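You operate a simulated robot arm through the tools that you are given. There is no shell and no other tool.

Carry out the task below with a simulated robot arm. There is one attempt and no reset: what you move stays moved.

## Task
Press two stopped with no air: open its air valve, set 5 bar, then release and reset the stop.
Fine: air first; wait until the display shows READY; touch no other control.

Only the result counts: the job must be done as asked and must still hold three seconds after the hand-in. Knocking over, shifting, dropping, spilling or breaking anything else fails it.

## Robot
A 7-joint arm with a fingered hand, fixed in place. Base frame: the origin is at the foot of the arm, x ahead of it, y to its left, z up. Units: mm, degrees, N and s.
With the tool pointing down near the work surface it reaches from about 380 to 720 mm from the base axis. Its first joint turns from -166.0 to 166.0 degrees. Payload 3.4 kg.
Tool frame: the origin (TCP) lies between the finger pads and is the grasp point; the fingertips stand 25 mm ahead of it; z points along the fingers, y is the line along which they close. The gripper opens to 88 mm. The gripper's body begins 29 mm behind the TCP. The gripper is a hand of 3 fingers: y runs from the thumb to the fingers, the wrist lies at [-13, -106, -174] in the tool frame.
Orientation is that of the tool frame in the base frame, as a unit quaternion [x, y, z, w]. With the fingers straight down and the wrist toward the robot, the tool's x, y and z point along [0, 1, 0], [1, 0, 0] and [0, 0, -1] of the base frame.

## Interface
- The arm moves only by the tool step_arm. Its arguments are lists of equal length, an entry for each row: "rotation": the turn, a rotation vector about the base's x, y, z in degrees, a list of three; "xyz": the shift along the base's x, y, z in mm, a list of three. In form: {"rotation": [[ax, ay, az], ...], "xyz": [[dx, dy, dz], ...]}. A call has 1 to 20 rows; each row shifts and turns the commanded pose from where the row before left it. A row lasts 0.2 s, in which the tool goes at most 50 mm and 8.6 degrees; a call with a longer step from one row to the next is refused whole. A pose out of reach is approached as far as the arm can. The call stops where the force on the tool passes 40 N (or 10 N more than at its start, if that is more) or the arm is blocked; 0.2 s more then pass. In this call time passes only in rows, and 0.2 s behind the last. It gives the time, the measured TCP pose, the force on the tool (base axes), the opening and the grip force at its end, in the units of the frame above (readings bear some noise), with the torque about the TCP (base axes, N m) and any sound that the robot's microphone picked up, and new pictures: "show" is both (left out), scene, wrist or none.
- Cameras (640 x 400 px; columns grow to the right, rows downward): "scene" is fixed at [51, -651.3, 1530.7]; the picture's right is [0.83, -0.55, 0.00], its down [-0.24, -0.37, -0.90] and it looks along [0.49, 0.75, -0.44] (base axes); focal length 333 px, centre (320, 200). "wrist" rides on the gripper at [58, -85, -99] in the tool frame; the picture's right is [-0.67, 0.35, -0.66], its down [-0.69, -0.63, 0.37] and it looks along [-0.29, 0.69, 0.66] (tool axes); focal length 261 px, centre (320, 200). There is no depth. A picture from a camera that has moved, and an enlarged one, comes with that camera's place and axes in the base frame and with its lens.
- lift_body(by): slides the trunk up (or, below 0, down) by that many mm; the arm rides with it, the base frame stays. It gives what a move gives, with no picture.
- finger_targets(index, middle, thumb_bend, thumb_turn): sets how far each is bent, from 0 (flat) to 100 (curled in); at 30 the hand is open as for a grip, at 70 the pads meet at the TCP. One left out holds its place. A second passes; each finger stops where it meets its share of the squeeze, and holds until it gets a number again. It is the only way to open and close the hand. It gives what a move gives, with no picture; readings hold the bend of each and the force on the fingers (four entries, about 0 where the hand has none), thumb and palm. thumb_turn goes from beside the hand (0) to across from the fingers (100), as for a grip.
- enlarge(camera, box): a new picture of the part [left, top, right, bottom] of that camera's present view, enlarged. It takes no simulated time.
- finish_job(): hands the job in; it is judged then, once.

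Nothing tells you positions but the pictures and the camera data. Unless the task says otherwise, let go and move clear before handing in.

The tools are called after ">>>" by a JSON object that holds its "name" and its "arguments". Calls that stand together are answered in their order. step_arm: Moves the arm, as the interface text tells. Its arguments: {"type":"object","properties":{"rotation":{"type":"array"},"xyz":{"type":"array"},"show":{"type":"string","enum":["both","scene","wrist","none"]}},"required":["rotation","xyz"]} The other tools are called the same way: lift_body (by) slides the trunk up or down; finger_targets (index, middle, thumb_bend, thumb_turn) moves the fingers one by one; enlarge (camera, box) takes an enlarged picture of a part of a camera's view; finish_job () hands the job in.

At the start:

```text
clock: 0.0
tool_pos: [399.2, 109.2, 1336.8]
ee_rot: [0.707, 0.708, -0.001, 0.0]
wrist_force: [-0.2, 0.6, 0.9]
torque: [0.01, 0.02, 0.0]
finger_gap: 87.7
grip_force: 0.0
shape: jaw
bend: [30.0, 30.0, 30.0, 98.0]
finger forces: [0.1, 0.0, 0.1, 0.0, 0.0, 0.1]
trunk travel left (down, up): [-525.0, 65.0]
```

scene: 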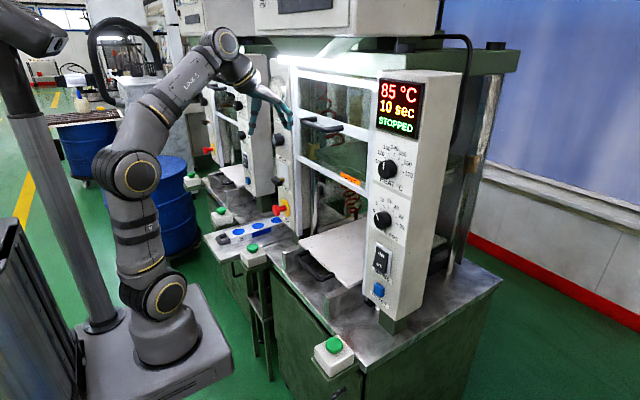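
wrist: 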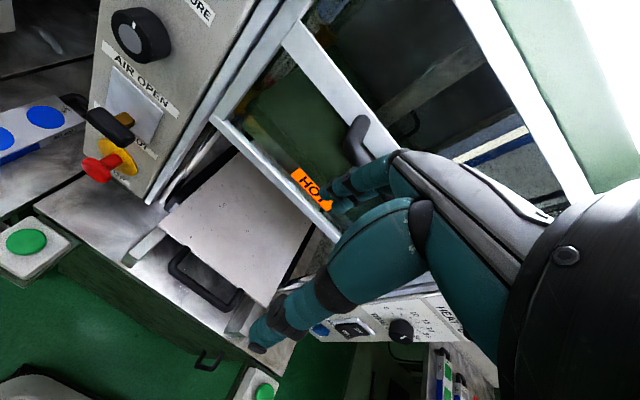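

I see a heated press with a display reading STOPPED on the right panel; its left panel seems to hold a pressure knob, an air valve lever and a red/yellow stop. I'll enlarge the pictures first to identify which press is number two and where the controls are.

>>> {"name": "enlarge", "arguments": {"camera": "scene", "box": [200, 40, 360, 140]}}

>>> {"name": "enlarge", "arguments": {"camera": "scene", "box": [180, 140, 340, 240]}}

>>> {"name": "enlarge", "arguments": {"camera": "scene", "box": [340, 60, 500, 160]}}

>>> {"name": "enlarge", "arguments": {"camera": "scene", "box": [340, 140, 500, 240]}}

>>> {"name": "enlarge", "arguments": {"camera": "scene", "box": [300, 220, 460, 320]}}

>>> {"name": "enlarge", "arguments": {"camera": "wrist", "box": [0, 0, 256, 160]}}

>>> {"name": "enlarge", "arguments": {"camera": "wrist", "box": [0, 80, 256, 240]}}

>>> {"name": "enlarge", "arguments": {"camera": "wrist", "box": [280, 240, 536, 400]}}

```text
4.00 times, centred on (280, 90) of scene
camera zoom: at [51.0, -651.3, 1530.7], right [0.83, -0.55, 0.0], down [-0.24, -0.37, -0.9], along [0.49, 0.75, -0.44], focal length 1332 px, centre (480, 640)
```

zoom: 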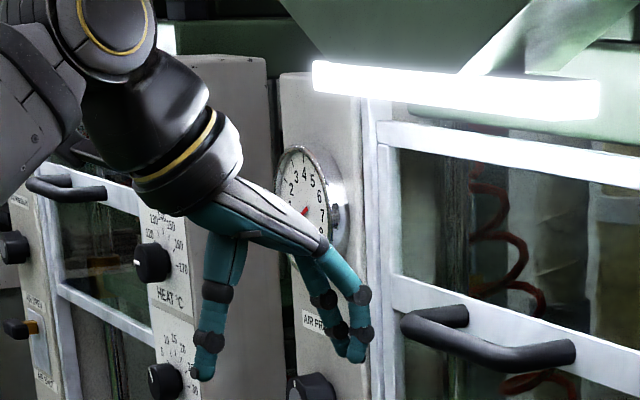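

```text
4.00 times, centred on (260, 190) of scene
camera zoom: at [51.0, -651.3, 1530.7], right [0.83, -0.55, 0.0], down [-0.24, -0.37, -0.9], along [0.49, 0.75, -0.44], focal length 1332 px, centre (560, 240)
```

zoom: 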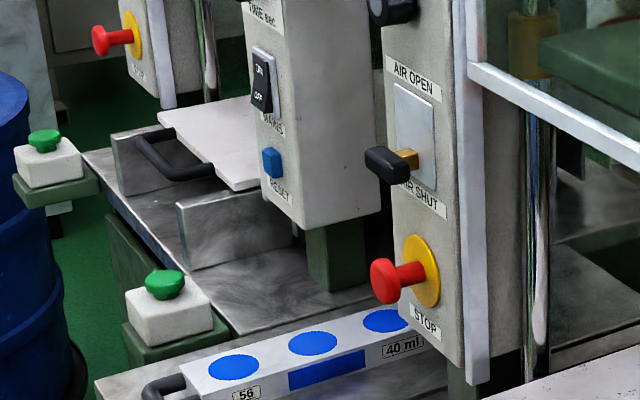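

```text
4.00 times, centred on (420, 110) of scene
camera zoom: at [51.0, -651.3, 1530.7], right [0.83, -0.55, 0.0], down [-0.24, -0.37, -0.9], along [0.49, 0.75, -0.44], focal length 1332 px, centre (-80, 560)
```

zoom: 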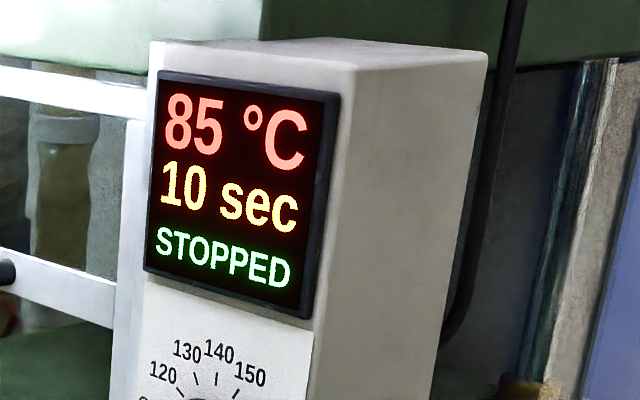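

```text
4.00 times, centred on (420, 190) of scene
camera zoom: at [51.0, -651.3, 1530.7], right [0.83, -0.55, 0.0], down [-0.24, -0.37, -0.9], along [0.49, 0.75, -0.44], focal length 1332 px, centre (-80, 240)
```

zoom: 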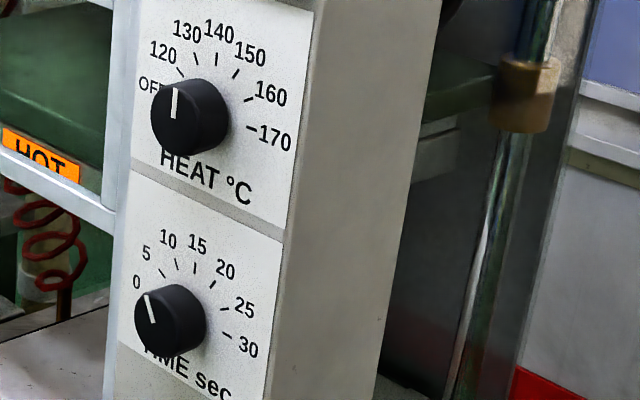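

```text
4.00 times, centred on (380, 270) of scene
camera zoom: at [51.0, -651.3, 1530.7], right [0.83, -0.55, 0.0], down [-0.24, -0.37, -0.9], along [0.49, 0.75, -0.44], focal length 1332 px, centre (80, -80)
```

zoom: 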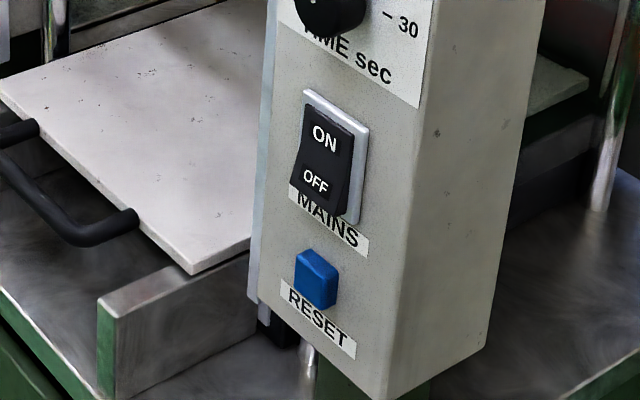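

```text
2.50 times, centred on (128, 80) of wrist
camera zoom: at [314.6, 166.4, 1437.8], right [0.35, -0.67, 0.66], down [-0.63, -0.69, -0.37], along [0.69, -0.29, -0.66], focal length 652 px, centre (800, 500)
```

zoom: 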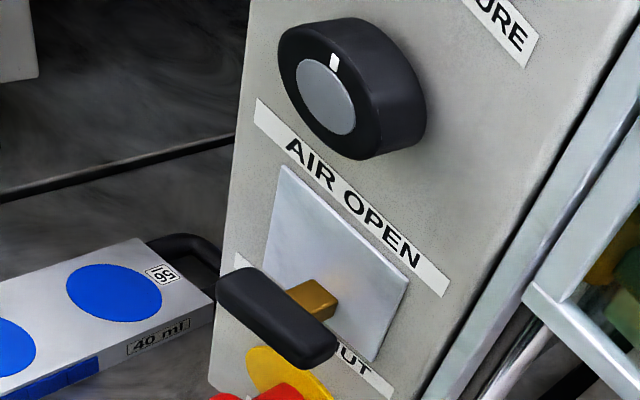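

```text
2.50 times, centred on (128, 160) of wrist
camera zoom: at [314.6, 166.4, 1437.8], right [0.35, -0.67, 0.66], down [-0.63, -0.69, -0.37], along [0.69, -0.29, -0.66], focal length 652 px, centre (800, 300)
```

zoom: 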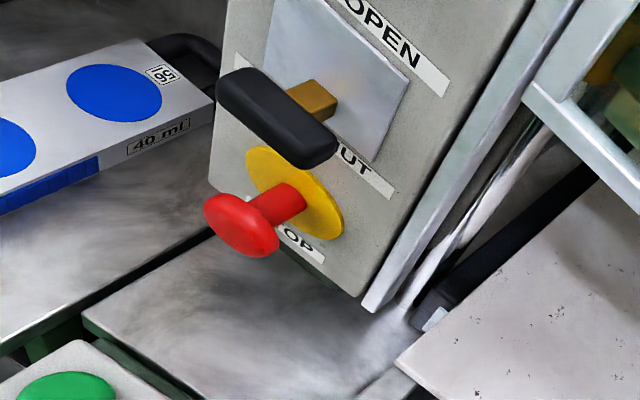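

```text
2.50 times, centred on (408, 320) of wrist
camera zoom: at [314.6, 166.4, 1437.8], right [0.35, -0.67, 0.66], down [-0.63, -0.69, -0.37], along [0.69, -0.29, -0.66], focal length 652 px, centre (100, -100)
```

zoom: 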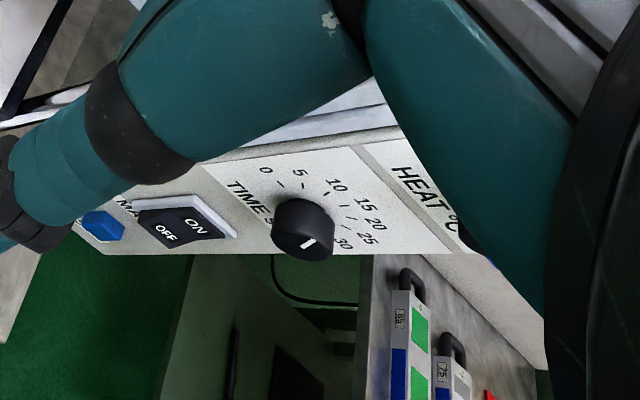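

The near press shows STOPPED on its display, and its air handle sits at or toward SHUT. I need to confirm which press is "two", so I'll look for number plates and at the neighbouring press.

>>> {"name": "enlarge", "arguments": {"camera": "scene", "box": [240, 0, 400, 100]}}

>>> {"name": "enlarge", "arguments": {"camera": "scene", "box": [130, 0, 290, 100]}}

>>> {"name": "enlarge", "arguments": {"camera": "scene", "box": [180, 80, 300, 155]}}

>>> {"name": "enlarge", "arguments": {"camera": "scene", "box": [0, 20, 160, 120]}}

>>> {"name": "enlarge", "arguments": {"camera": "scene", "box": [400, 0, 560, 100]}}

>>> {"name": "enlarge", "arguments": {"camera": "scene", "box": [200, 220, 500, 400]}}

>>> {"name": "enlarge", "arguments": {"camera": "wrist", "box": [200, 0, 640, 275]}}

```text
4.00 times, centred on (320, 50) of scene
camera zoom: at [51.0, -651.3, 1530.7], right [0.83, -0.55, 0.0], down [-0.24, -0.37, -0.9], along [0.49, 0.75, -0.44], focal length 1332 px, centre (320, 800)
```

zoom: 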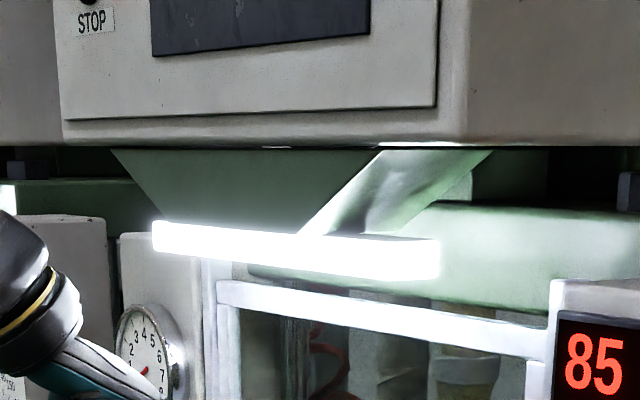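

```text
4.00 times, centred on (210, 50) of scene
camera zoom: at [51.0, -651.3, 1530.7], right [0.83, -0.55, 0.0], down [-0.24, -0.37, -0.9], along [0.49, 0.75, -0.44], focal length 1332 px, centre (760, 800)
```

zoom: 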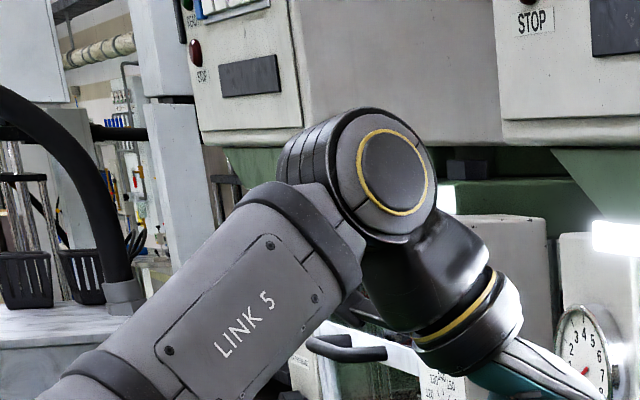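

```text
5.33 times, centred on (240, 118) of scene
camera zoom: at [51.0, -651.3, 1530.7], right [0.83, -0.55, 0.0], down [-0.24, -0.37, -0.9], along [0.49, 0.75, -0.44], focal length 1777 px, centre (747, 640)
```

zoom: 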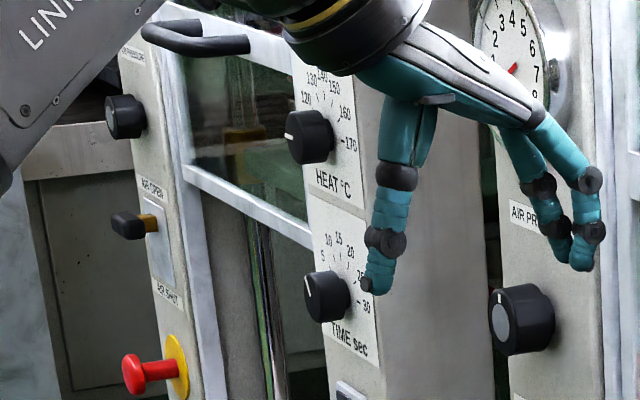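

```text
4.00 times, centred on (80, 70) of scene
camera zoom: at [51.0, -651.3, 1530.7], right [0.83, -0.55, 0.0], down [-0.24, -0.37, -0.9], along [0.49, 0.75, -0.44], focal length 1332 px, centre (1280, 720)
```

zoom: 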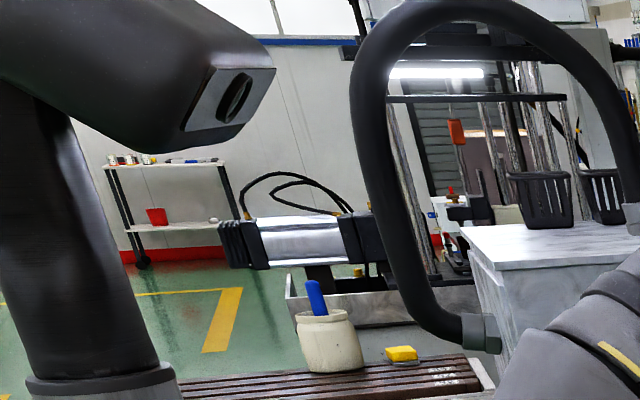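

```text
4.00 times, centred on (480, 50) of scene
camera zoom: at [51.0, -651.3, 1530.7], right [0.83, -0.55, 0.0], down [-0.24, -0.37, -0.9], along [0.49, 0.75, -0.44], focal length 1332 px, centre (-320, 800)
```

zoom: 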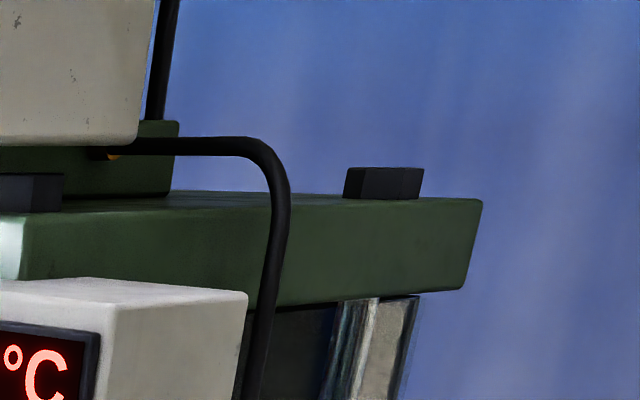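

```text
2.13 times, centred on (350, 310) of scene
camera zoom: at [51.0, -651.3, 1530.7], right [0.83, -0.55, 0.0], down [-0.24, -0.37, -0.9], along [0.49, 0.75, -0.44], focal length 711 px, centre (256, -35)
```

zoom: 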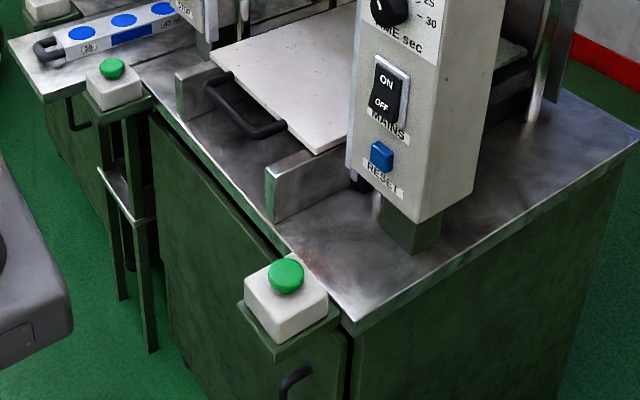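

```text
1.45 times, centred on (420, 138) of wrist
camera zoom: at [314.6, 166.4, 1437.8], right [0.35, -0.67, 0.66], down [-0.63, -0.69, -0.37], along [0.69, -0.29, -0.66], focal length 379 px, centre (174, 291)
```

zoom: 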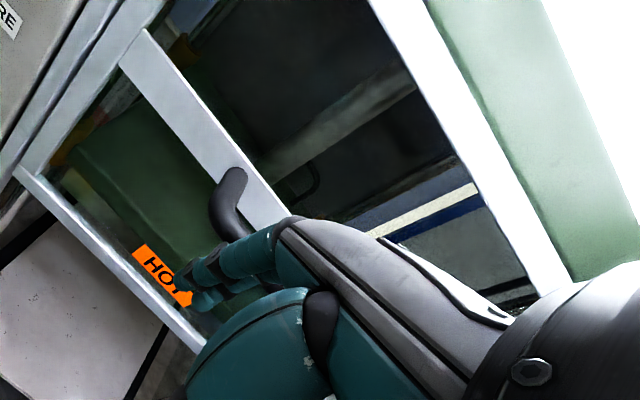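

I take this near press to be press two: its display reads STOPPED and its valve handle is down at SHUT. By triangulation the pressure knob is near (509, 313, 1227), the valve handle near (503, 309, 1087), the red stop near (492, 307, 980) and the blue RESET near (527, -192, 963). First I'll back off, then swing the fingers from down to forward in free space.

>>> {"name": "step_arm", "arguments": {"rotation": [[0, 0, 0], [0, -8.2, 0], [0, -8.2, 0], [0, -8.2, 0], [0, -8.2, 0], [0, -8.2, 0]], "xyz": [[-30, 0, 0], [-10, 5, 0], [0, 5, -10], [0, 10, -10], [0, 10, -10], [0, 10, -10]]}}

```text
clock: 1.6
tool_pos: [388.3, 151.4, 1252.1]
ee_rot: [0.675, 0.68, 0.201, 0.203]
wrist_force: [-0.3, 0.6, 0.3]
torque: [-0.02, -0.04, 0.0]
finger_gap: 87.8
grip_force: 0.0
shape: jaw
bend: [30.0, 30.0, 30.0, 98.0]
finger forces: [0.0, 0.0, 0.0, 0.0, 0.0, 0.1]
trunk travel left (down, up): [-525.0, 65.0]
stopped in row 6: the arm was blocked; the commanded pose is now the measured one
camera wrist: at [262.9, 208.4, 1289.0], right [-0.06, -0.67, 0.74], down [-0.32, -0.69, -0.65], along [0.94, -0.28, -0.17], focal length 261 px, centre (320, 200)
```

scene: 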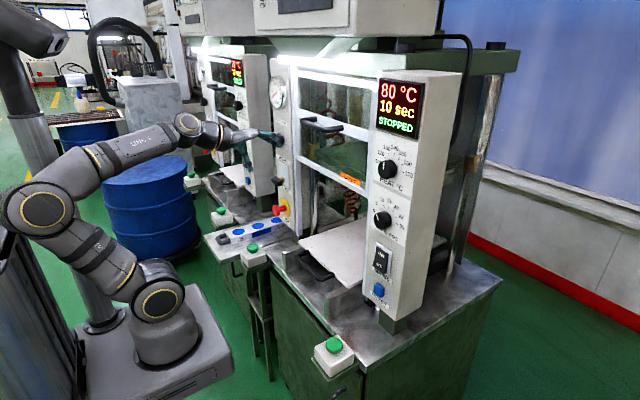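
wrist: 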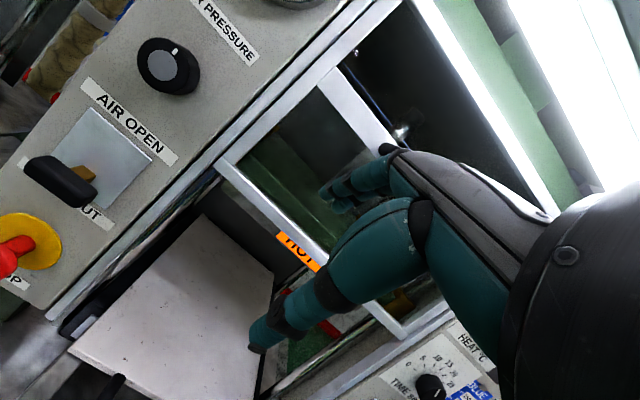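

The arm got blocked folding back (elbow near the stand) so x is too close in. I'll check the gauge and the neighbouring display before going on.

>>> {"name": "enlarge", "arguments": {"camera": "scene", "box": [200, 50, 300, 112]}}

>>> {"name": "enlarge", "arguments": {"camera": "scene", "box": [0, 80, 320, 280]}}

>>> {"name": "enlarge", "arguments": {"camera": "wrist", "box": [0, 60, 256, 300]}}

```text
6.40 times, centred on (250, 81) of scene
camera zoom: at [51.0, -651.3, 1530.7], right [0.83, -0.55, 0.0], down [-0.24, -0.37, -0.9], along [0.49, 0.75, -0.44], focal length 2132 px, centre (768, 962)
```

zoom: 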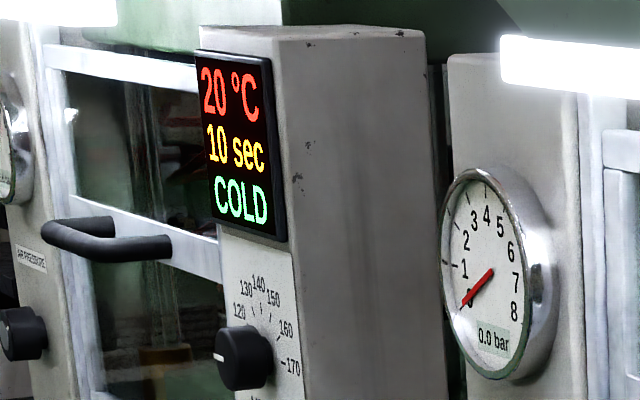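

```text
2.00 times, centred on (160, 180) of scene
camera zoom: at [51.0, -651.3, 1530.7], right [0.83, -0.55, 0.0], down [-0.24, -0.37, -0.9], along [0.49, 0.75, -0.44], focal length 666 px, centre (640, 240)
```

zoom: 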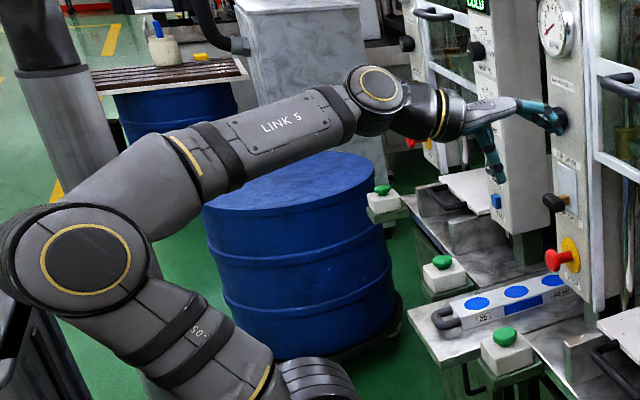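

```text
1.67 times, centred on (128, 180) of wrist
camera zoom: at [262.9, 208.4, 1289.0], right [-0.06, -0.67, 0.74], down [-0.32, -0.69, -0.65], along [0.94, -0.28, -0.17], focal length 434 px, centre (640, 233)
```

zoom: 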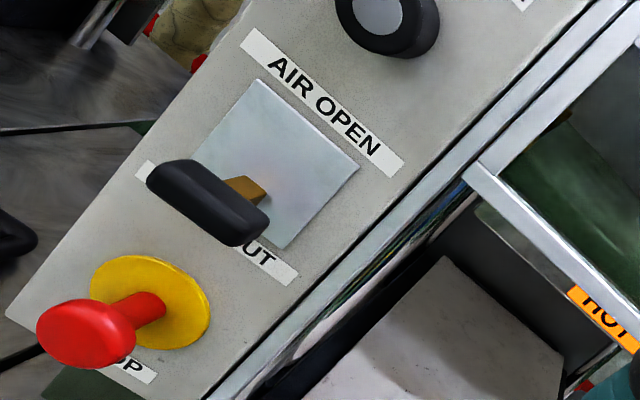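

The gauge reads 0.0 bar with a digital readout, and the neighbour press shows COLD, so the near press is the stopped one. The elbow folds too far back at this height, so I'll raise the hand and lower the trunk to keep the arm more stretched.

>>> {"name": "step_arm", "arguments": {"rotation": [[0, 0, 0], [0, 0, 0], [0, 0, 0]], "xyz": [[5, 0, 40], [5, 0, 45], [0, 0, 45]], "show": "none"}}

>>> {"name": "lift_body", "arguments": {"by": -150}}

>>> {"name": "step_arm", "arguments": {"rotation": [[0, 0, 0], [0, 0, 0], [0, 0, 0], [0, 0, 0]], "xyz": [[0, 0, 40], [0, 0, 45], [0, 0, 45], [0, 0, 20]]}}

```text
clock: 2.4
tool_pos: [396.9, 151.7, 1385.3]
ee_rot: [0.673, 0.68, 0.205, 0.207]
wrist_force: [0.3, -0.3, 0.2]
torque: [-0.01, -0.01, 0.0]
finger_gap: 88.1
grip_force: 0.1
shape: jaw
bend: [30.0, 30.0, 30.0, 98.0]
finger forces: [0.0, 0.0, 0.0, 0.1, 0.0, 0.0]
trunk travel left (down, up): [-525.0, 65.0]
```

```text
clock: 4.2
tool_pos: [395.7, 151.3, 1236.9]
ee_rot: [0.673, 0.68, 0.205, 0.206]
wrist_force: [-1.1, -0.2, -0.9]
torque: [0.02, 0.05, 0.0]
finger_gap: 87.4
grip_force: 0.0
shape: jaw
bend: [30.0, 30.0, 30.0, 98.0]
finger forces: [0.0, 0.0, 0.0, 0.1, 0.0, 0.1]
trunk travel left (down, up): [-375.0, 215.0]
```

```text
clock: 5.2
tool_pos: [395.8, 152.1, 1353.4]
ee_rot: [0.674, 0.68, 0.204, 0.206]
wrist_force: [0.1, -0.3, 0.2]
torque: [-0.01, 0.04, 0.0]
finger_gap: 87.7
grip_force: 0.0
shape: jaw
bend: [30.0, 30.0, 30.0, 98.0]
finger forces: [0.0, 0.0, 0.1, 0.0, 0.0, 0.0]
out of reach, approached as far as the arm can: row 3, 4
trunk travel left (down, up): [-375.0, 215.0]
camera wrist: at [269.8, 207.4, 1388.8], right [-0.07, -0.67, 0.74], down [-0.31, -0.69, -0.65], along [0.95, -0.28, -0.16], focal length 261 px, centre (320, 200)
```

scene: 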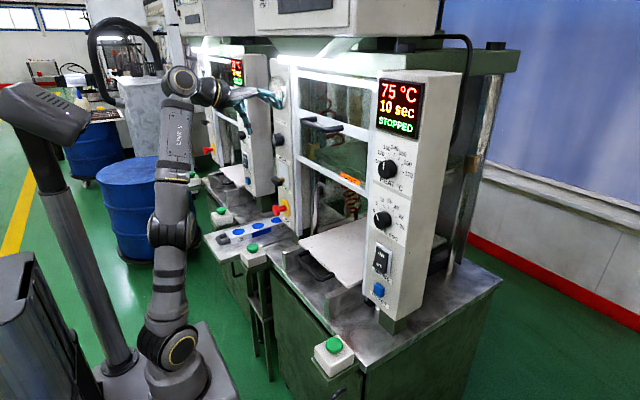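
wrist: 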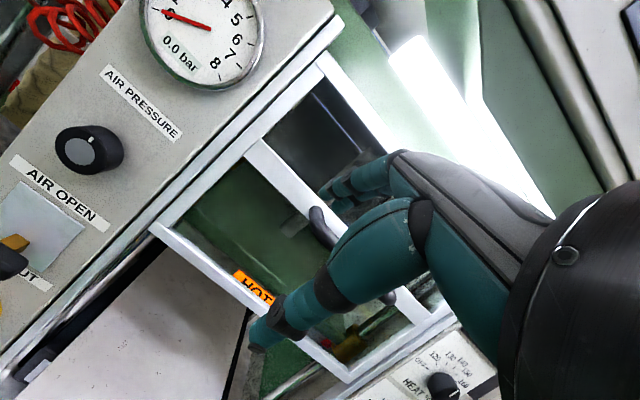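

The arm now has room. I'll finish turning the fingers forward while coming down a little.

>>> {"name": "step_arm", "arguments": {"rotation": [[0, -8, 0], [0, -8, 0], [0, -8, 0], [0, -8, 0], [0, -8, 0], [0, -8, 0], [0, -8, 0]], "xyz": [[0, 5, -15], [0, 5, -15], [0, 5, -15], [0, 5, -15], [0, 5, -15], [0, 5, -15], [0, 5, -10]]}}

```text
clock: 6.4
tool_pos: [409.7, 201.5, 1265.9]
ee_rot: [0.548, 0.619, 0.488, 0.282]
wrist_force: [-0.5, 0.6, 0.3]
torque: [0.01, 0.02, 0.04]
finger_gap: 87.9
grip_force: 0.1
shape: jaw
bend: [30.0, 30.0, 30.0, 97.0]
finger forces: [0.1, 0.1, 0.0, 0.0, 0.0, 0.0]
out of reach, approached as far as the arm can: row 1
trunk travel left (down, up): [-375.0, 215.0]
stopped in row 6: the arm was blocked; the commanded pose is now the measured one
camera wrist: at [274.6, 233.1, 1236.2], right [-0.28, -0.86, 0.43], down [0.24, -0.5, -0.83], along [0.93, -0.13, 0.34], focal length 261 px, centre (320, 200)
```

scene: 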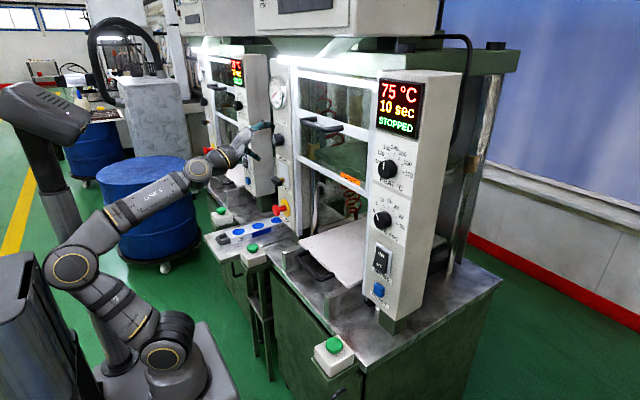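
wrist: 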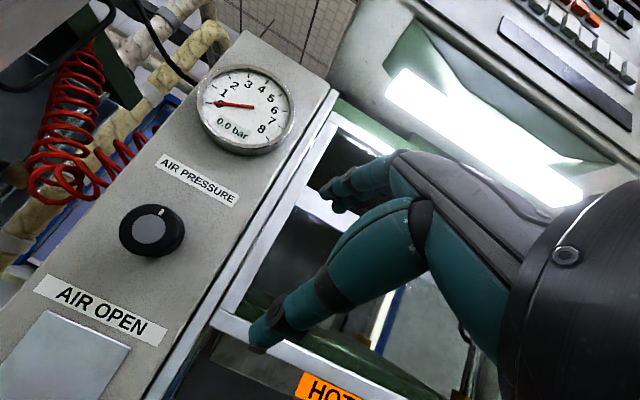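

The turn was blocked again with the elbow folded back near the column, so I need the trunk lower still. I'll lower the trunk and raise the hand in turn to keep its height.

>>> {"name": "lift_body", "arguments": {"by": -150}}

>>> {"name": "step_arm", "arguments": {"rotation": [[0, 0, 0], [0, 0, 0], [0, 0, 0], [0, 0, 0]], "xyz": [[0, 0, 40], [0, 0, 40], [0, 0, 30], [0, 0, 20]]}}

```text
clock: 8.2
tool_pos: [415.2, 202.7, 1110.1]
ee_rot: [0.55, 0.62, 0.484, 0.28]
wrist_force: [0.5, 0.0, 0.1]
torque: [-0.01, -0.03, 0.02]
finger_gap: 87.7
grip_force: 0.0
shape: jaw
bend: [30.0, 30.0, 30.0, 97.0]
finger forces: [0.1, 0.0, 0.0, 0.0, 0.0, 0.0]
trunk travel left (down, up): [-225.0, 365.0]
```

```text
clock: 9.2
tool_pos: [407.1, 205.4, 1245.1]
ee_rot: [0.546, 0.621, 0.486, 0.284]
wrist_force: [0.4, 0.3, -0.1]
torque: [-0.02, 0.01, -0.01]
finger_gap: 87.9
grip_force: 0.0
shape: jaw
bend: [30.0, 30.0, 30.0, 98.0]
finger forces: [0.1, 0.0, 0.0, 0.1, 0.0, 0.1]
trunk travel left (down, up): [-225.0, 365.0]
camera wrist: at [271.6, 236.2, 1213.9], right [-0.28, -0.85, 0.44], down [0.24, -0.5, -0.83], along [0.93, -0.12, 0.34], focal length 261 px, centre (320, 200)
```

scene: 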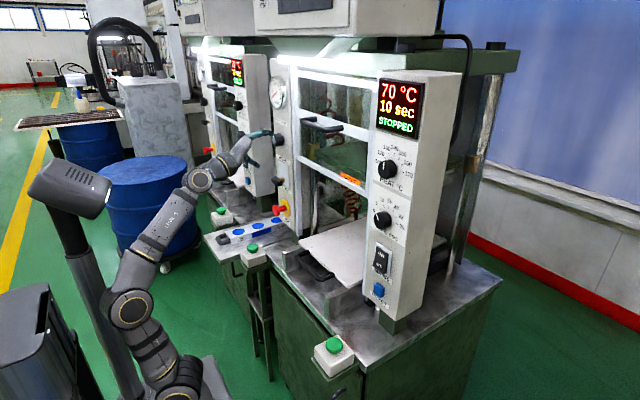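
wrist: 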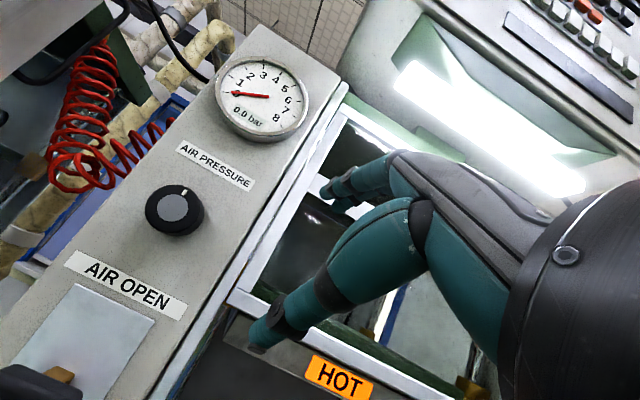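

The reach now looks better. I'll take out the remaining tilt (about 29°) so the fingers point straight at the panel.

>>> {"name": "step_arm", "arguments": {"rotation": [[-1.85, -5.75, -4.0], [-1.85, -5.75, -4.0], [-1.85, -5.75, -4.0], [-1.85, -5.75, -4.0]], "xyz": [[0, 5, -10], [0, 10, -10], [0, 10, -10], [0, 10, -10]]}}

```text
clock: 9.9
tool_pos: [417.4, 250.2, 1199.5]
ee_rot: [0.51, 0.608, 0.551, 0.258]
wrist_force: [-0.5, -0.2, 0.7]
torque: [-0.03, -0.01, 0.0]
finger_gap: 87.9
grip_force: 0.1
shape: jaw
bend: [30.0, 30.0, 30.0, 98.0]
finger forces: [0.1, 0.0, 0.1, 0.0, 0.0, 0.0]
trunk travel left (down, up): [-225.0, 365.0]
stopped in row 3: the arm was blocked; the commanded pose is now the measured one
camera wrist: at [282.4, 272.9, 1161.7], right [-0.22, -0.92, 0.33], down [0.35, -0.39, -0.85], along [0.91, -0.08, 0.41], focal length 261 px, centre (320, 200)
```

scene: 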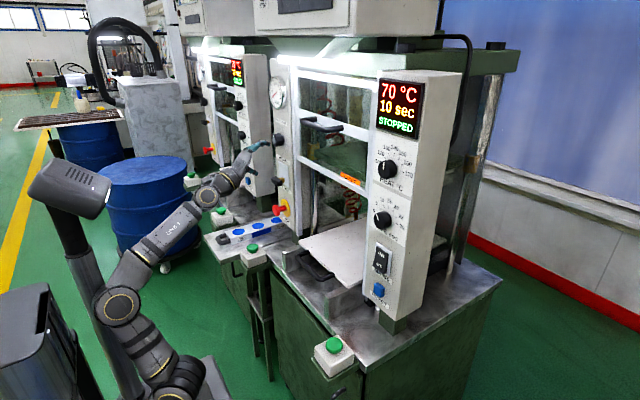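
wrist: 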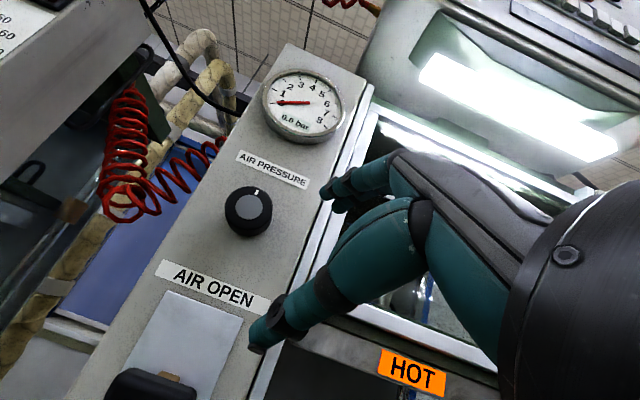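

The wrist won't pitch up further with the thumb underneath. I'll instead roll the hand so the thumb is to the right and the fingers to the left, which puts the wrist in line with the arm.

>>> {"name": "step_arm", "arguments": {"rotation": [[-7.63, -2.52, -0.3], [-7.63, -2.52, -0.3], [-7.63, -2.52, -0.3], [-7.63, -2.52, -0.3], [-7.63, -2.52, -0.3], [-7.63, -2.52, -0.3], [-7.63, -2.52, -0.3], [-7.63, -2.52, -0.3], [-7.63, -2.52, -0.3], [-7.63, -2.52, -0.3], [-7.63, -2.52, -0.3], [-7.63, -2.52, -0.3], [-7.63, -2.52, -0.3]], "xyz": [[0, 0, 0], [0, 0, 0], [0, 0, 0], [0, 0, 0], [0, 0, 0], [0, 0, 0], [0, 0, 0], [0, 0, 0], [0, 0, 0], [0, 0, 0], [0, 0, 0], [0, 0, 0], [0, 0, 0]]}}

```text
clock: 12.7
tool_pos: [415.7, 252.3, 1200.6]
ee_rot: [-0.005, 0.705, -0.001, 0.709]
wrist_force: [0.2, 0.1, 0.7]
torque: [0.01, -0.02, 0.01]
finger_gap: 87.7
grip_force: 0.1
shape: jaw
bend: [30.0, 30.0, 30.0, 98.0]
finger forces: [0.0, 0.1, 0.1, 0.0, 0.0, 0.0]
trunk travel left (down, up): [-225.0, 365.0]
camera wrist: at [318.2, 164.9, 1143.7], right [-0.66, 0.35, 0.66], down [0.37, -0.62, 0.69], along [0.66, 0.7, 0.28], focal length 261 px, centre (320, 200)
```

scene: 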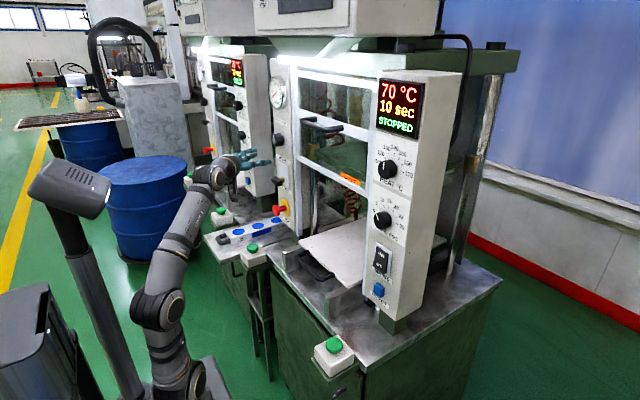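
wrist: 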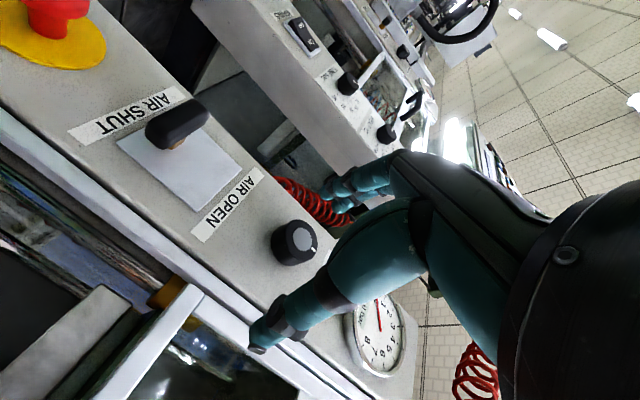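

The hand now points straight at the panel, thumb right and fingers left, and it sees all the controls. I'll zoom in to refine the valve lever's geometry.

>>> {"name": "enlarge", "arguments": {"camera": "wrist", "box": [60, 60, 300, 210]}}

>>> {"name": "enlarge", "arguments": {"camera": "wrist", "box": [180, 160, 420, 310]}}

>>> {"name": "enlarge", "arguments": {"camera": "scene", "box": [215, 120, 315, 220]}}

```text
2.67 times, centred on (180, 135) of wrist
camera zoom: at [318.2, 164.9, 1143.7], right [-0.66, 0.35, 0.66], down [0.37, -0.62, 0.69], along [0.66, 0.7, 0.28], focal length 695 px, centre (693, 373)
```

zoom: 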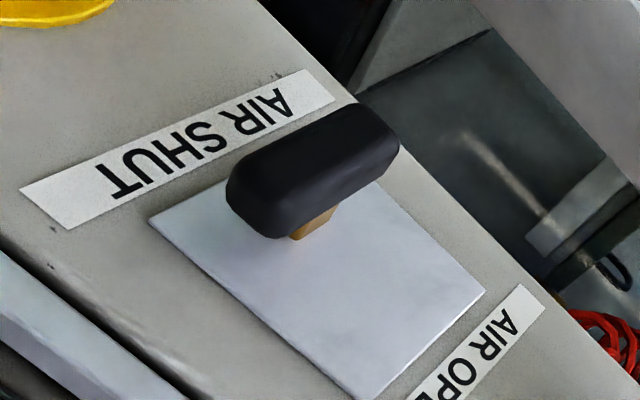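

```text
2.67 times, centred on (300, 235) of wrist
camera zoom: at [318.2, 164.9, 1143.7], right [-0.66, 0.35, 0.66], down [0.37, -0.62, 0.69], along [0.66, 0.7, 0.28], focal length 695 px, centre (373, 107)
```

zoom: 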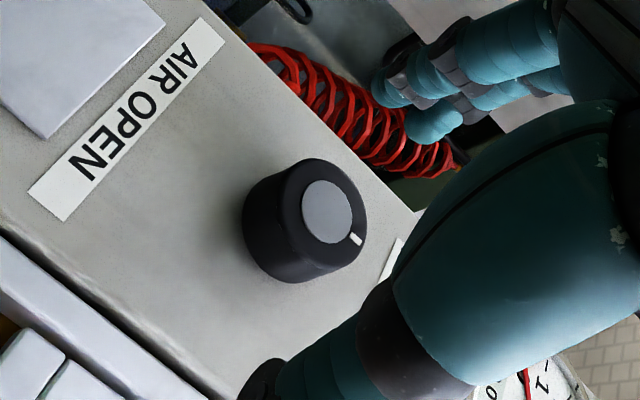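

```text
4.00 times, centred on (265, 170) of scene
camera zoom: at [51.0, -651.3, 1530.7], right [0.83, -0.55, 0.0], down [-0.24, -0.37, -0.9], along [0.49, 0.75, -0.44], focal length 1332 px, centre (540, 320)
```

zoom: 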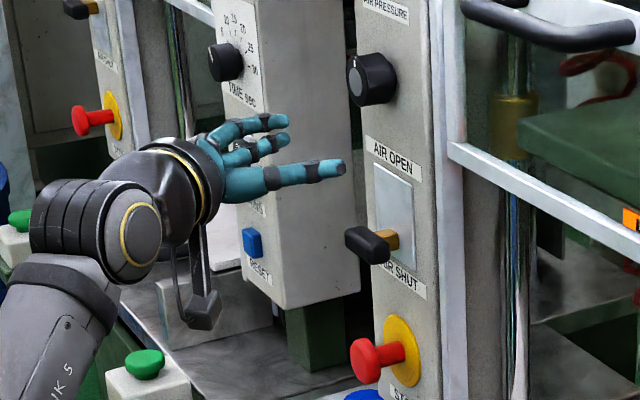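

The lever bar runs about y 280–337 at z≈1086 and x≈505 on a plate centred near z 1106, so it should tip up to about z 1126 when open. I'll pinch the fingers into a blunt prod and come in below the bar.

>>> {"name": "finger_targets", "arguments": {"index": 68, "middle": 68, "thumb_bend": 68}}

>>> {"name": "step_arm", "arguments": {"rotation": [[0, 0, 0], [0, 0, 0], [0, 0, 0], [0, 0, 0], [0, 0, 0], [0, 0, 0]], "xyz": [[0, 20, -20], [0, 20, -30], [0, 17, -30], [0, 0, -30], [0, 0, -30], [0, 0, -15]]}}

```text
clock: 13.7
tool_pos: [417.3, 250.8, 1200.4]
ee_rot: [-0.005, 0.705, 0.0, 0.709]
wrist_force: [0.7, -0.2, 0.6]
torque: [-0.02, -0.02, 0.02]
finger_gap: 3.0
grip_force: 0.1
shape: fingers
bend: [68.0, 68.0, 68.0, 98.0]
finger forces: [0.0, 0.0, 0.0, 0.0, 0.0, 0.0]
trunk travel left (down, up): [-225.0, 365.0]
```

```text
clock: 15.1
tool_pos: [415.9, 307.8, 1046.7]
ee_rot: [-0.004, 0.706, -0.001, 0.709]
wrist_force: [-0.1, -0.9, -0.5]
torque: [0.0, 0.01, 0.0]
finger_gap: 3.0
grip_force: 0.0
shape: fingers
bend: [68.0, 68.0, 68.0, 98.0]
finger forces: [0.1, 0.0, 0.0, 0.0, 0.1, 0.0]
trunk travel left (down, up): [-225.0, 365.0]
camera wrist: at [317.3, 221.8, 988.9], right [-0.66, 0.35, 0.66], down [0.37, -0.62, 0.69], along [0.66, 0.7, 0.28], focal length 261 px, centre (320, 200)
```

scene: 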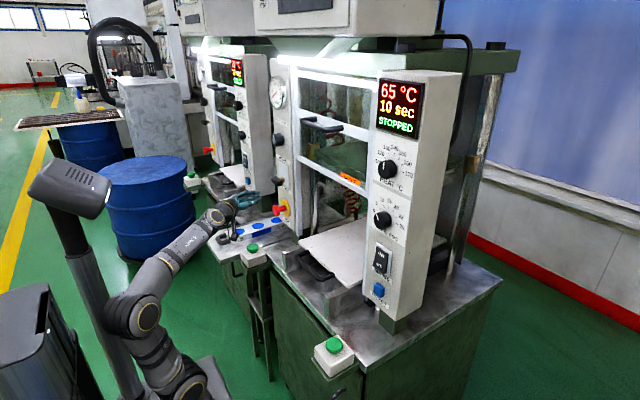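
wrist: 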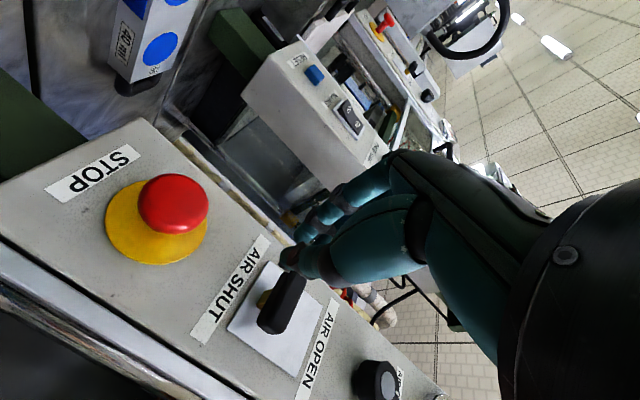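

>>> {"name": "enlarge", "arguments": {"camera": "wrist", "box": [80, 140, 400, 340]}}

>>> {"name": "enlarge", "arguments": {"camera": "scene", "box": [210, 150, 310, 225]}}

```text
2.00 times, centred on (240, 240) of wrist
camera zoom: at [317.3, 221.8, 988.9], right [-0.66, 0.35, 0.66], down [0.37, -0.62, 0.69], along [0.66, 0.7, 0.28], focal length 521 px, centre (480, 120)
```

zoom: 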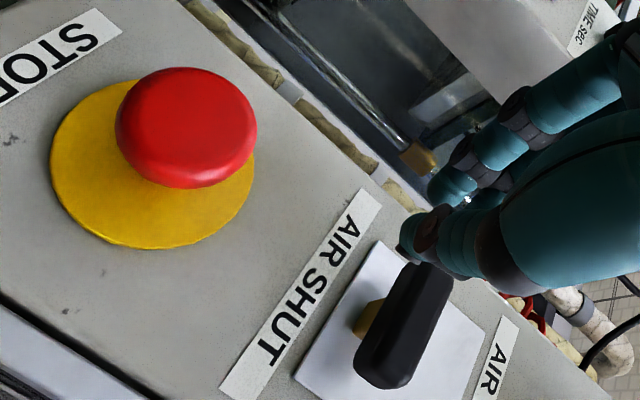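

```text
5.33 times, centred on (260, 188) of scene
camera zoom: at [51.0, -651.3, 1530.7], right [0.83, -0.55, 0.0], down [-0.24, -0.37, -0.9], along [0.49, 0.75, -0.44], focal length 1777 px, centre (640, 267)
```

zoom: 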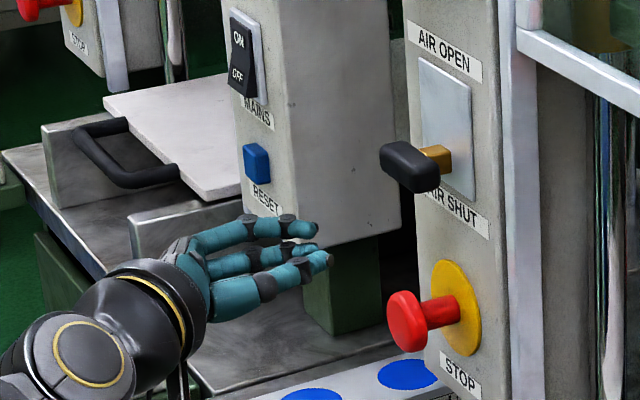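

The prod is just below the bar and above the stop button. I'll drop slightly and slide in under the bar, stopping short of the panel.

>>> {"name": "step_arm", "arguments": {"rotation": [[0, 0, 0], [0, 0, 0], [0, 0, 0], [0, 0, 0], [0, 0, 0]], "xyz": [[0, 0, -7], [20, 0, 0], [20, 0, 0], [20, 0, 0], [12, 0, 0]]}}

>>> {"name": "enlarge", "arguments": {"camera": "wrist", "box": [80, 140, 400, 340]}}

>>> {"name": "enlarge", "arguments": {"camera": "scene", "box": [230, 150, 330, 225]}}

```text
clock: 16.3
tool_pos: [489.2, 309.8, 1039.3]
ee_rot: [-0.004, 0.705, -0.001, 0.709]
wrist_force: [0.1, 0.4, 0.1]
torque: [-0.01, 0.01, 0.02]
finger_gap: 3.0
grip_force: 0.1
shape: fingers
bend: [68.0, 68.0, 68.0, 98.0]
finger forces: [0.0, 0.0, 0.0, 0.0, 0.0, 0.0]
trunk travel left (down, up): [-225.0, 365.0]
camera wrist: at [390.5, 222.6, 981.9], right [-0.66, 0.35, 0.66], down [0.37, -0.62, 0.69], along [0.66, 0.7, 0.28], focal length 261 px, centre (320, 200)
```

scene: 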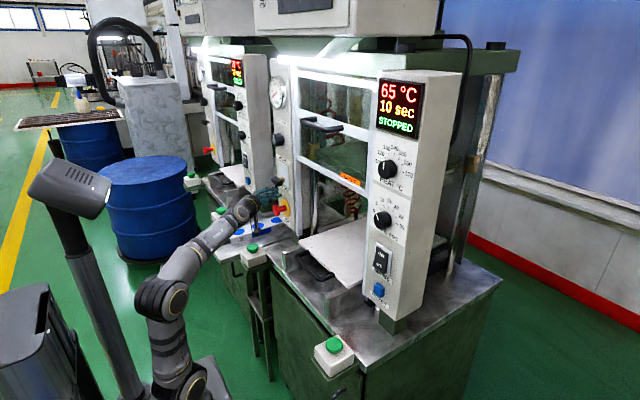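
wrist: 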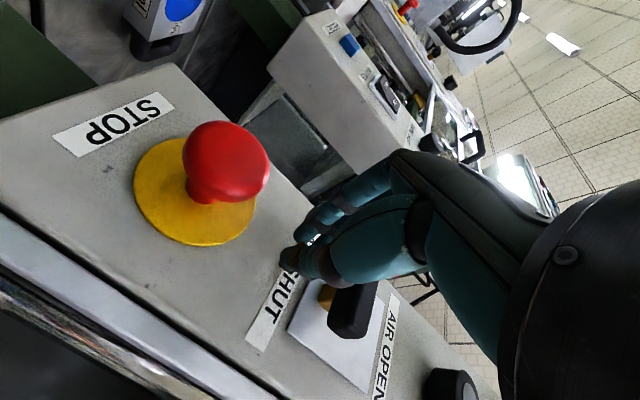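

```text
2.00 times, centred on (240, 240) of wrist
camera zoom: at [390.5, 222.6, 981.9], right [-0.66, 0.35, 0.66], down [0.37, -0.62, 0.69], along [0.66, 0.7, 0.28], focal length 521 px, centre (480, 120)
```

zoom: 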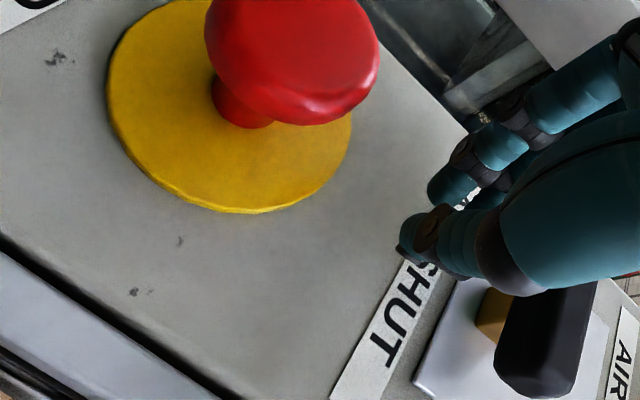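

```text
5.33 times, centred on (280, 188) of scene
camera zoom: at [51.0, -651.3, 1530.7], right [0.83, -0.55, 0.0], down [-0.24, -0.37, -0.9], along [0.49, 0.75, -0.44], focal length 1777 px, centre (533, 267)
```

zoom: 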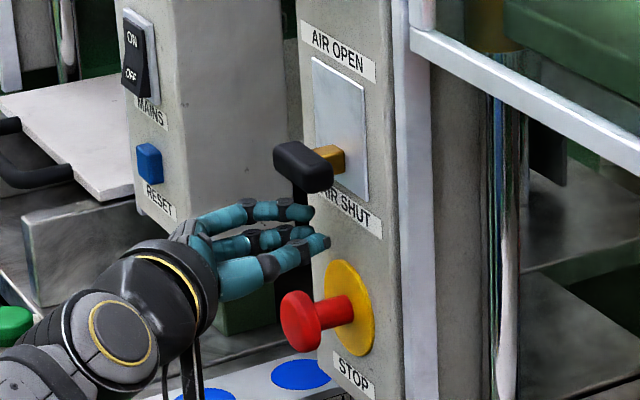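

The fingers are beneath the bar, clear of the stop button. I'll push up in small steps and watch force and sound.

>>> {"name": "step_arm", "arguments": {"rotation": [[0, 0, 0], [0, 0, 0], [0, 0, 0], [0, 0, 0]], "xyz": [[0, 0, 6], [0, 0, 6], [0, 0, 6], [0, 0, 6]]}}

>>> {"name": "enlarge", "arguments": {"camera": "scene", "box": [230, 150, 330, 225]}}

```text
clock: 17.3
tool_pos: [490.2, 308.7, 1062.0]
ee_rot: [-0.005, 0.705, -0.001, 0.709]
wrist_force: [-0.3, 0.4, -3.7]
torque: [-0.05, 0.03, 0.03]
finger_gap: 2.9
grip_force: 2.2
shape: fingers
bend: [68.0, 68.0, 68.0, 98.0]
finger forces: [0.0, 3.5, 0.0, 0.0, 0.0, 0.0]
trunk travel left (down, up): [-225.0, 365.0]
camera wrist: at [390.3, 222.4, 1005.1], right [-0.66, 0.35, 0.66], down [0.37, -0.62, 0.69], along [0.66, 0.7, 0.28], focal length 261 px, centre (320, 200)
```

scene: 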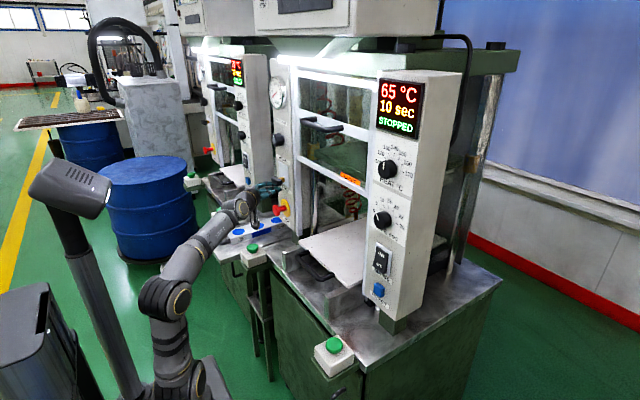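
wrist: 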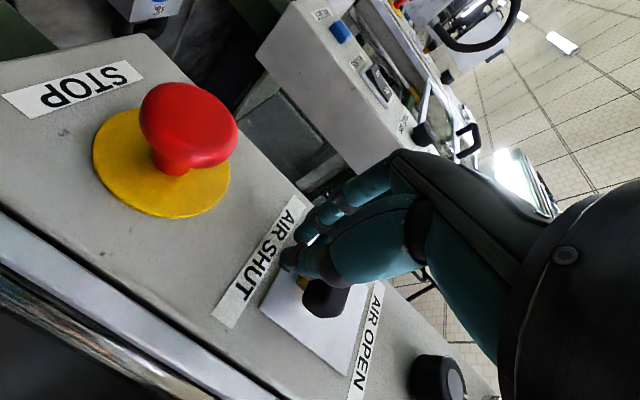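

```text
5.33 times, centred on (280, 188) of scene
camera zoom: at [51.0, -651.3, 1530.7], right [0.83, -0.55, 0.0], down [-0.24, -0.37, -0.9], along [0.49, 0.75, -0.44], focal length 1777 px, centre (533, 267)
```

zoom: 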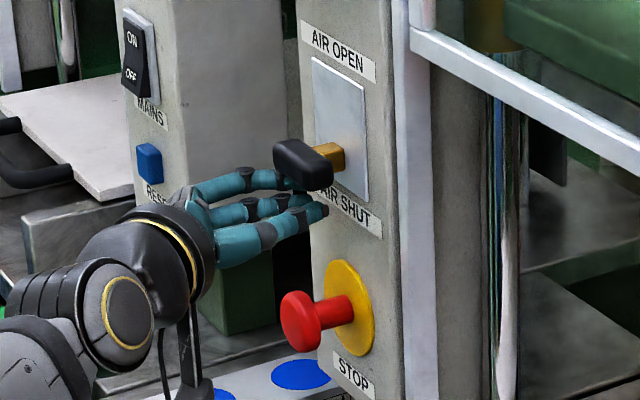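

Contact with the bar at z≈1062, light force (3.7 N). I'll keep pushing upward.

>>> {"name": "step_arm", "arguments": {"rotation": [[0, 0, 0], [0, 0, 0], [0, 0, 0], [0, 0, 0], [0, 0, 0], [0, 0, 0]], "xyz": [[0, 0, 5], [0, 0, 5], [0, 0, 5], [0, 0, 5], [0, 0, 5], [0, 0, 5]]}}

>>> {"name": "enlarge", "arguments": {"camera": "scene", "box": [230, 150, 330, 225]}}

```text
clock: 18.7
tool_pos: [489.1, 309.0, 1093.5]
ee_rot: [-0.005, 0.705, -0.001, 0.709]
wrist_force: [0.0, -0.3, 0.2]
torque: [0.0, 0.02, -0.01]
finger_gap: 3.0
grip_force: 0.0
shape: fingers
bend: [68.0, 68.0, 68.0, 98.0]
finger forces: [0.0, 0.1, 0.1, 0.0, 0.0, 0.0]
trunk travel left (down, up): [-225.0, 365.0]
camera wrist: at [390.2, 221.7, 1036.1], right [-0.66, 0.35, 0.66], down [0.37, -0.62, 0.69], along [0.66, 0.7, 0.28], focal length 261 px, centre (320, 200)
```

scene: 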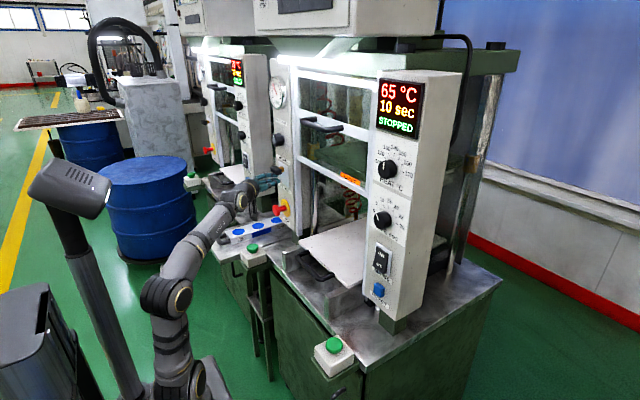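
wrist: 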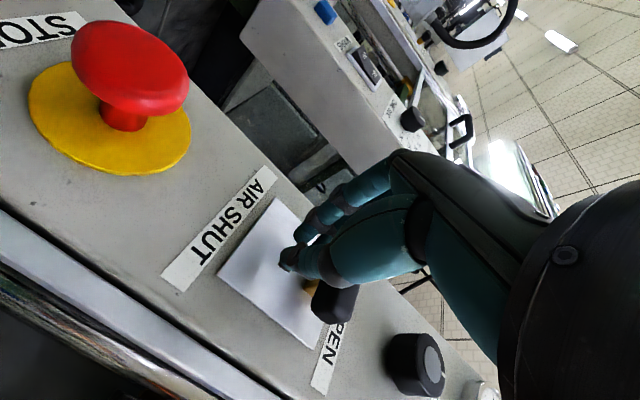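

```text
5.33 times, centred on (280, 188) of scene
camera zoom: at [51.0, -651.3, 1530.7], right [0.83, -0.55, 0.0], down [-0.24, -0.37, -0.9], along [0.49, 0.75, -0.44], focal length 1777 px, centre (533, 267)
```

zoom: 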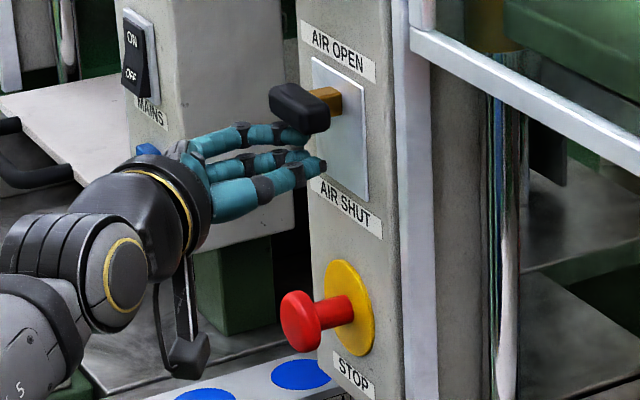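

The bar has snapped up and no longer presses on the fingers. I'll check the gauge for air.

>>> {"name": "enlarge", "arguments": {"camera": "scene", "box": [250, 65, 330, 125]}}

>>> {"name": "enlarge", "arguments": {"camera": "wrist", "box": [200, 180, 460, 400]}}

```text
6.67 times, centred on (290, 95) of scene
camera zoom: at [51.0, -651.3, 1530.7], right [0.83, -0.55, 0.0], down [-0.24, -0.37, -0.9], along [0.49, 0.75, -0.44], focal length 2221 px, centre (520, 900)
```

zoom: 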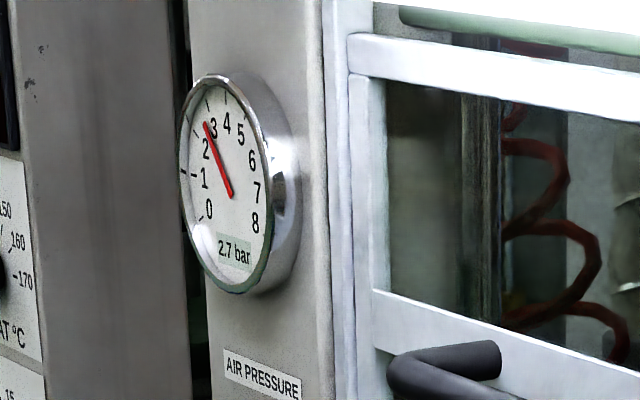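

```text
1.82 times, centred on (330, 290) of wrist
camera zoom: at [390.2, 221.7, 1036.1], right [-0.66, 0.35, 0.66], down [0.37, -0.62, 0.69], along [0.66, 0.7, 0.28], focal length 474 px, centre (302, 36)
```

zoom: 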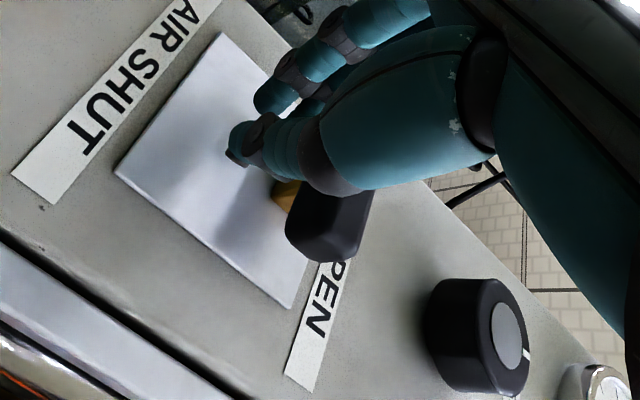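

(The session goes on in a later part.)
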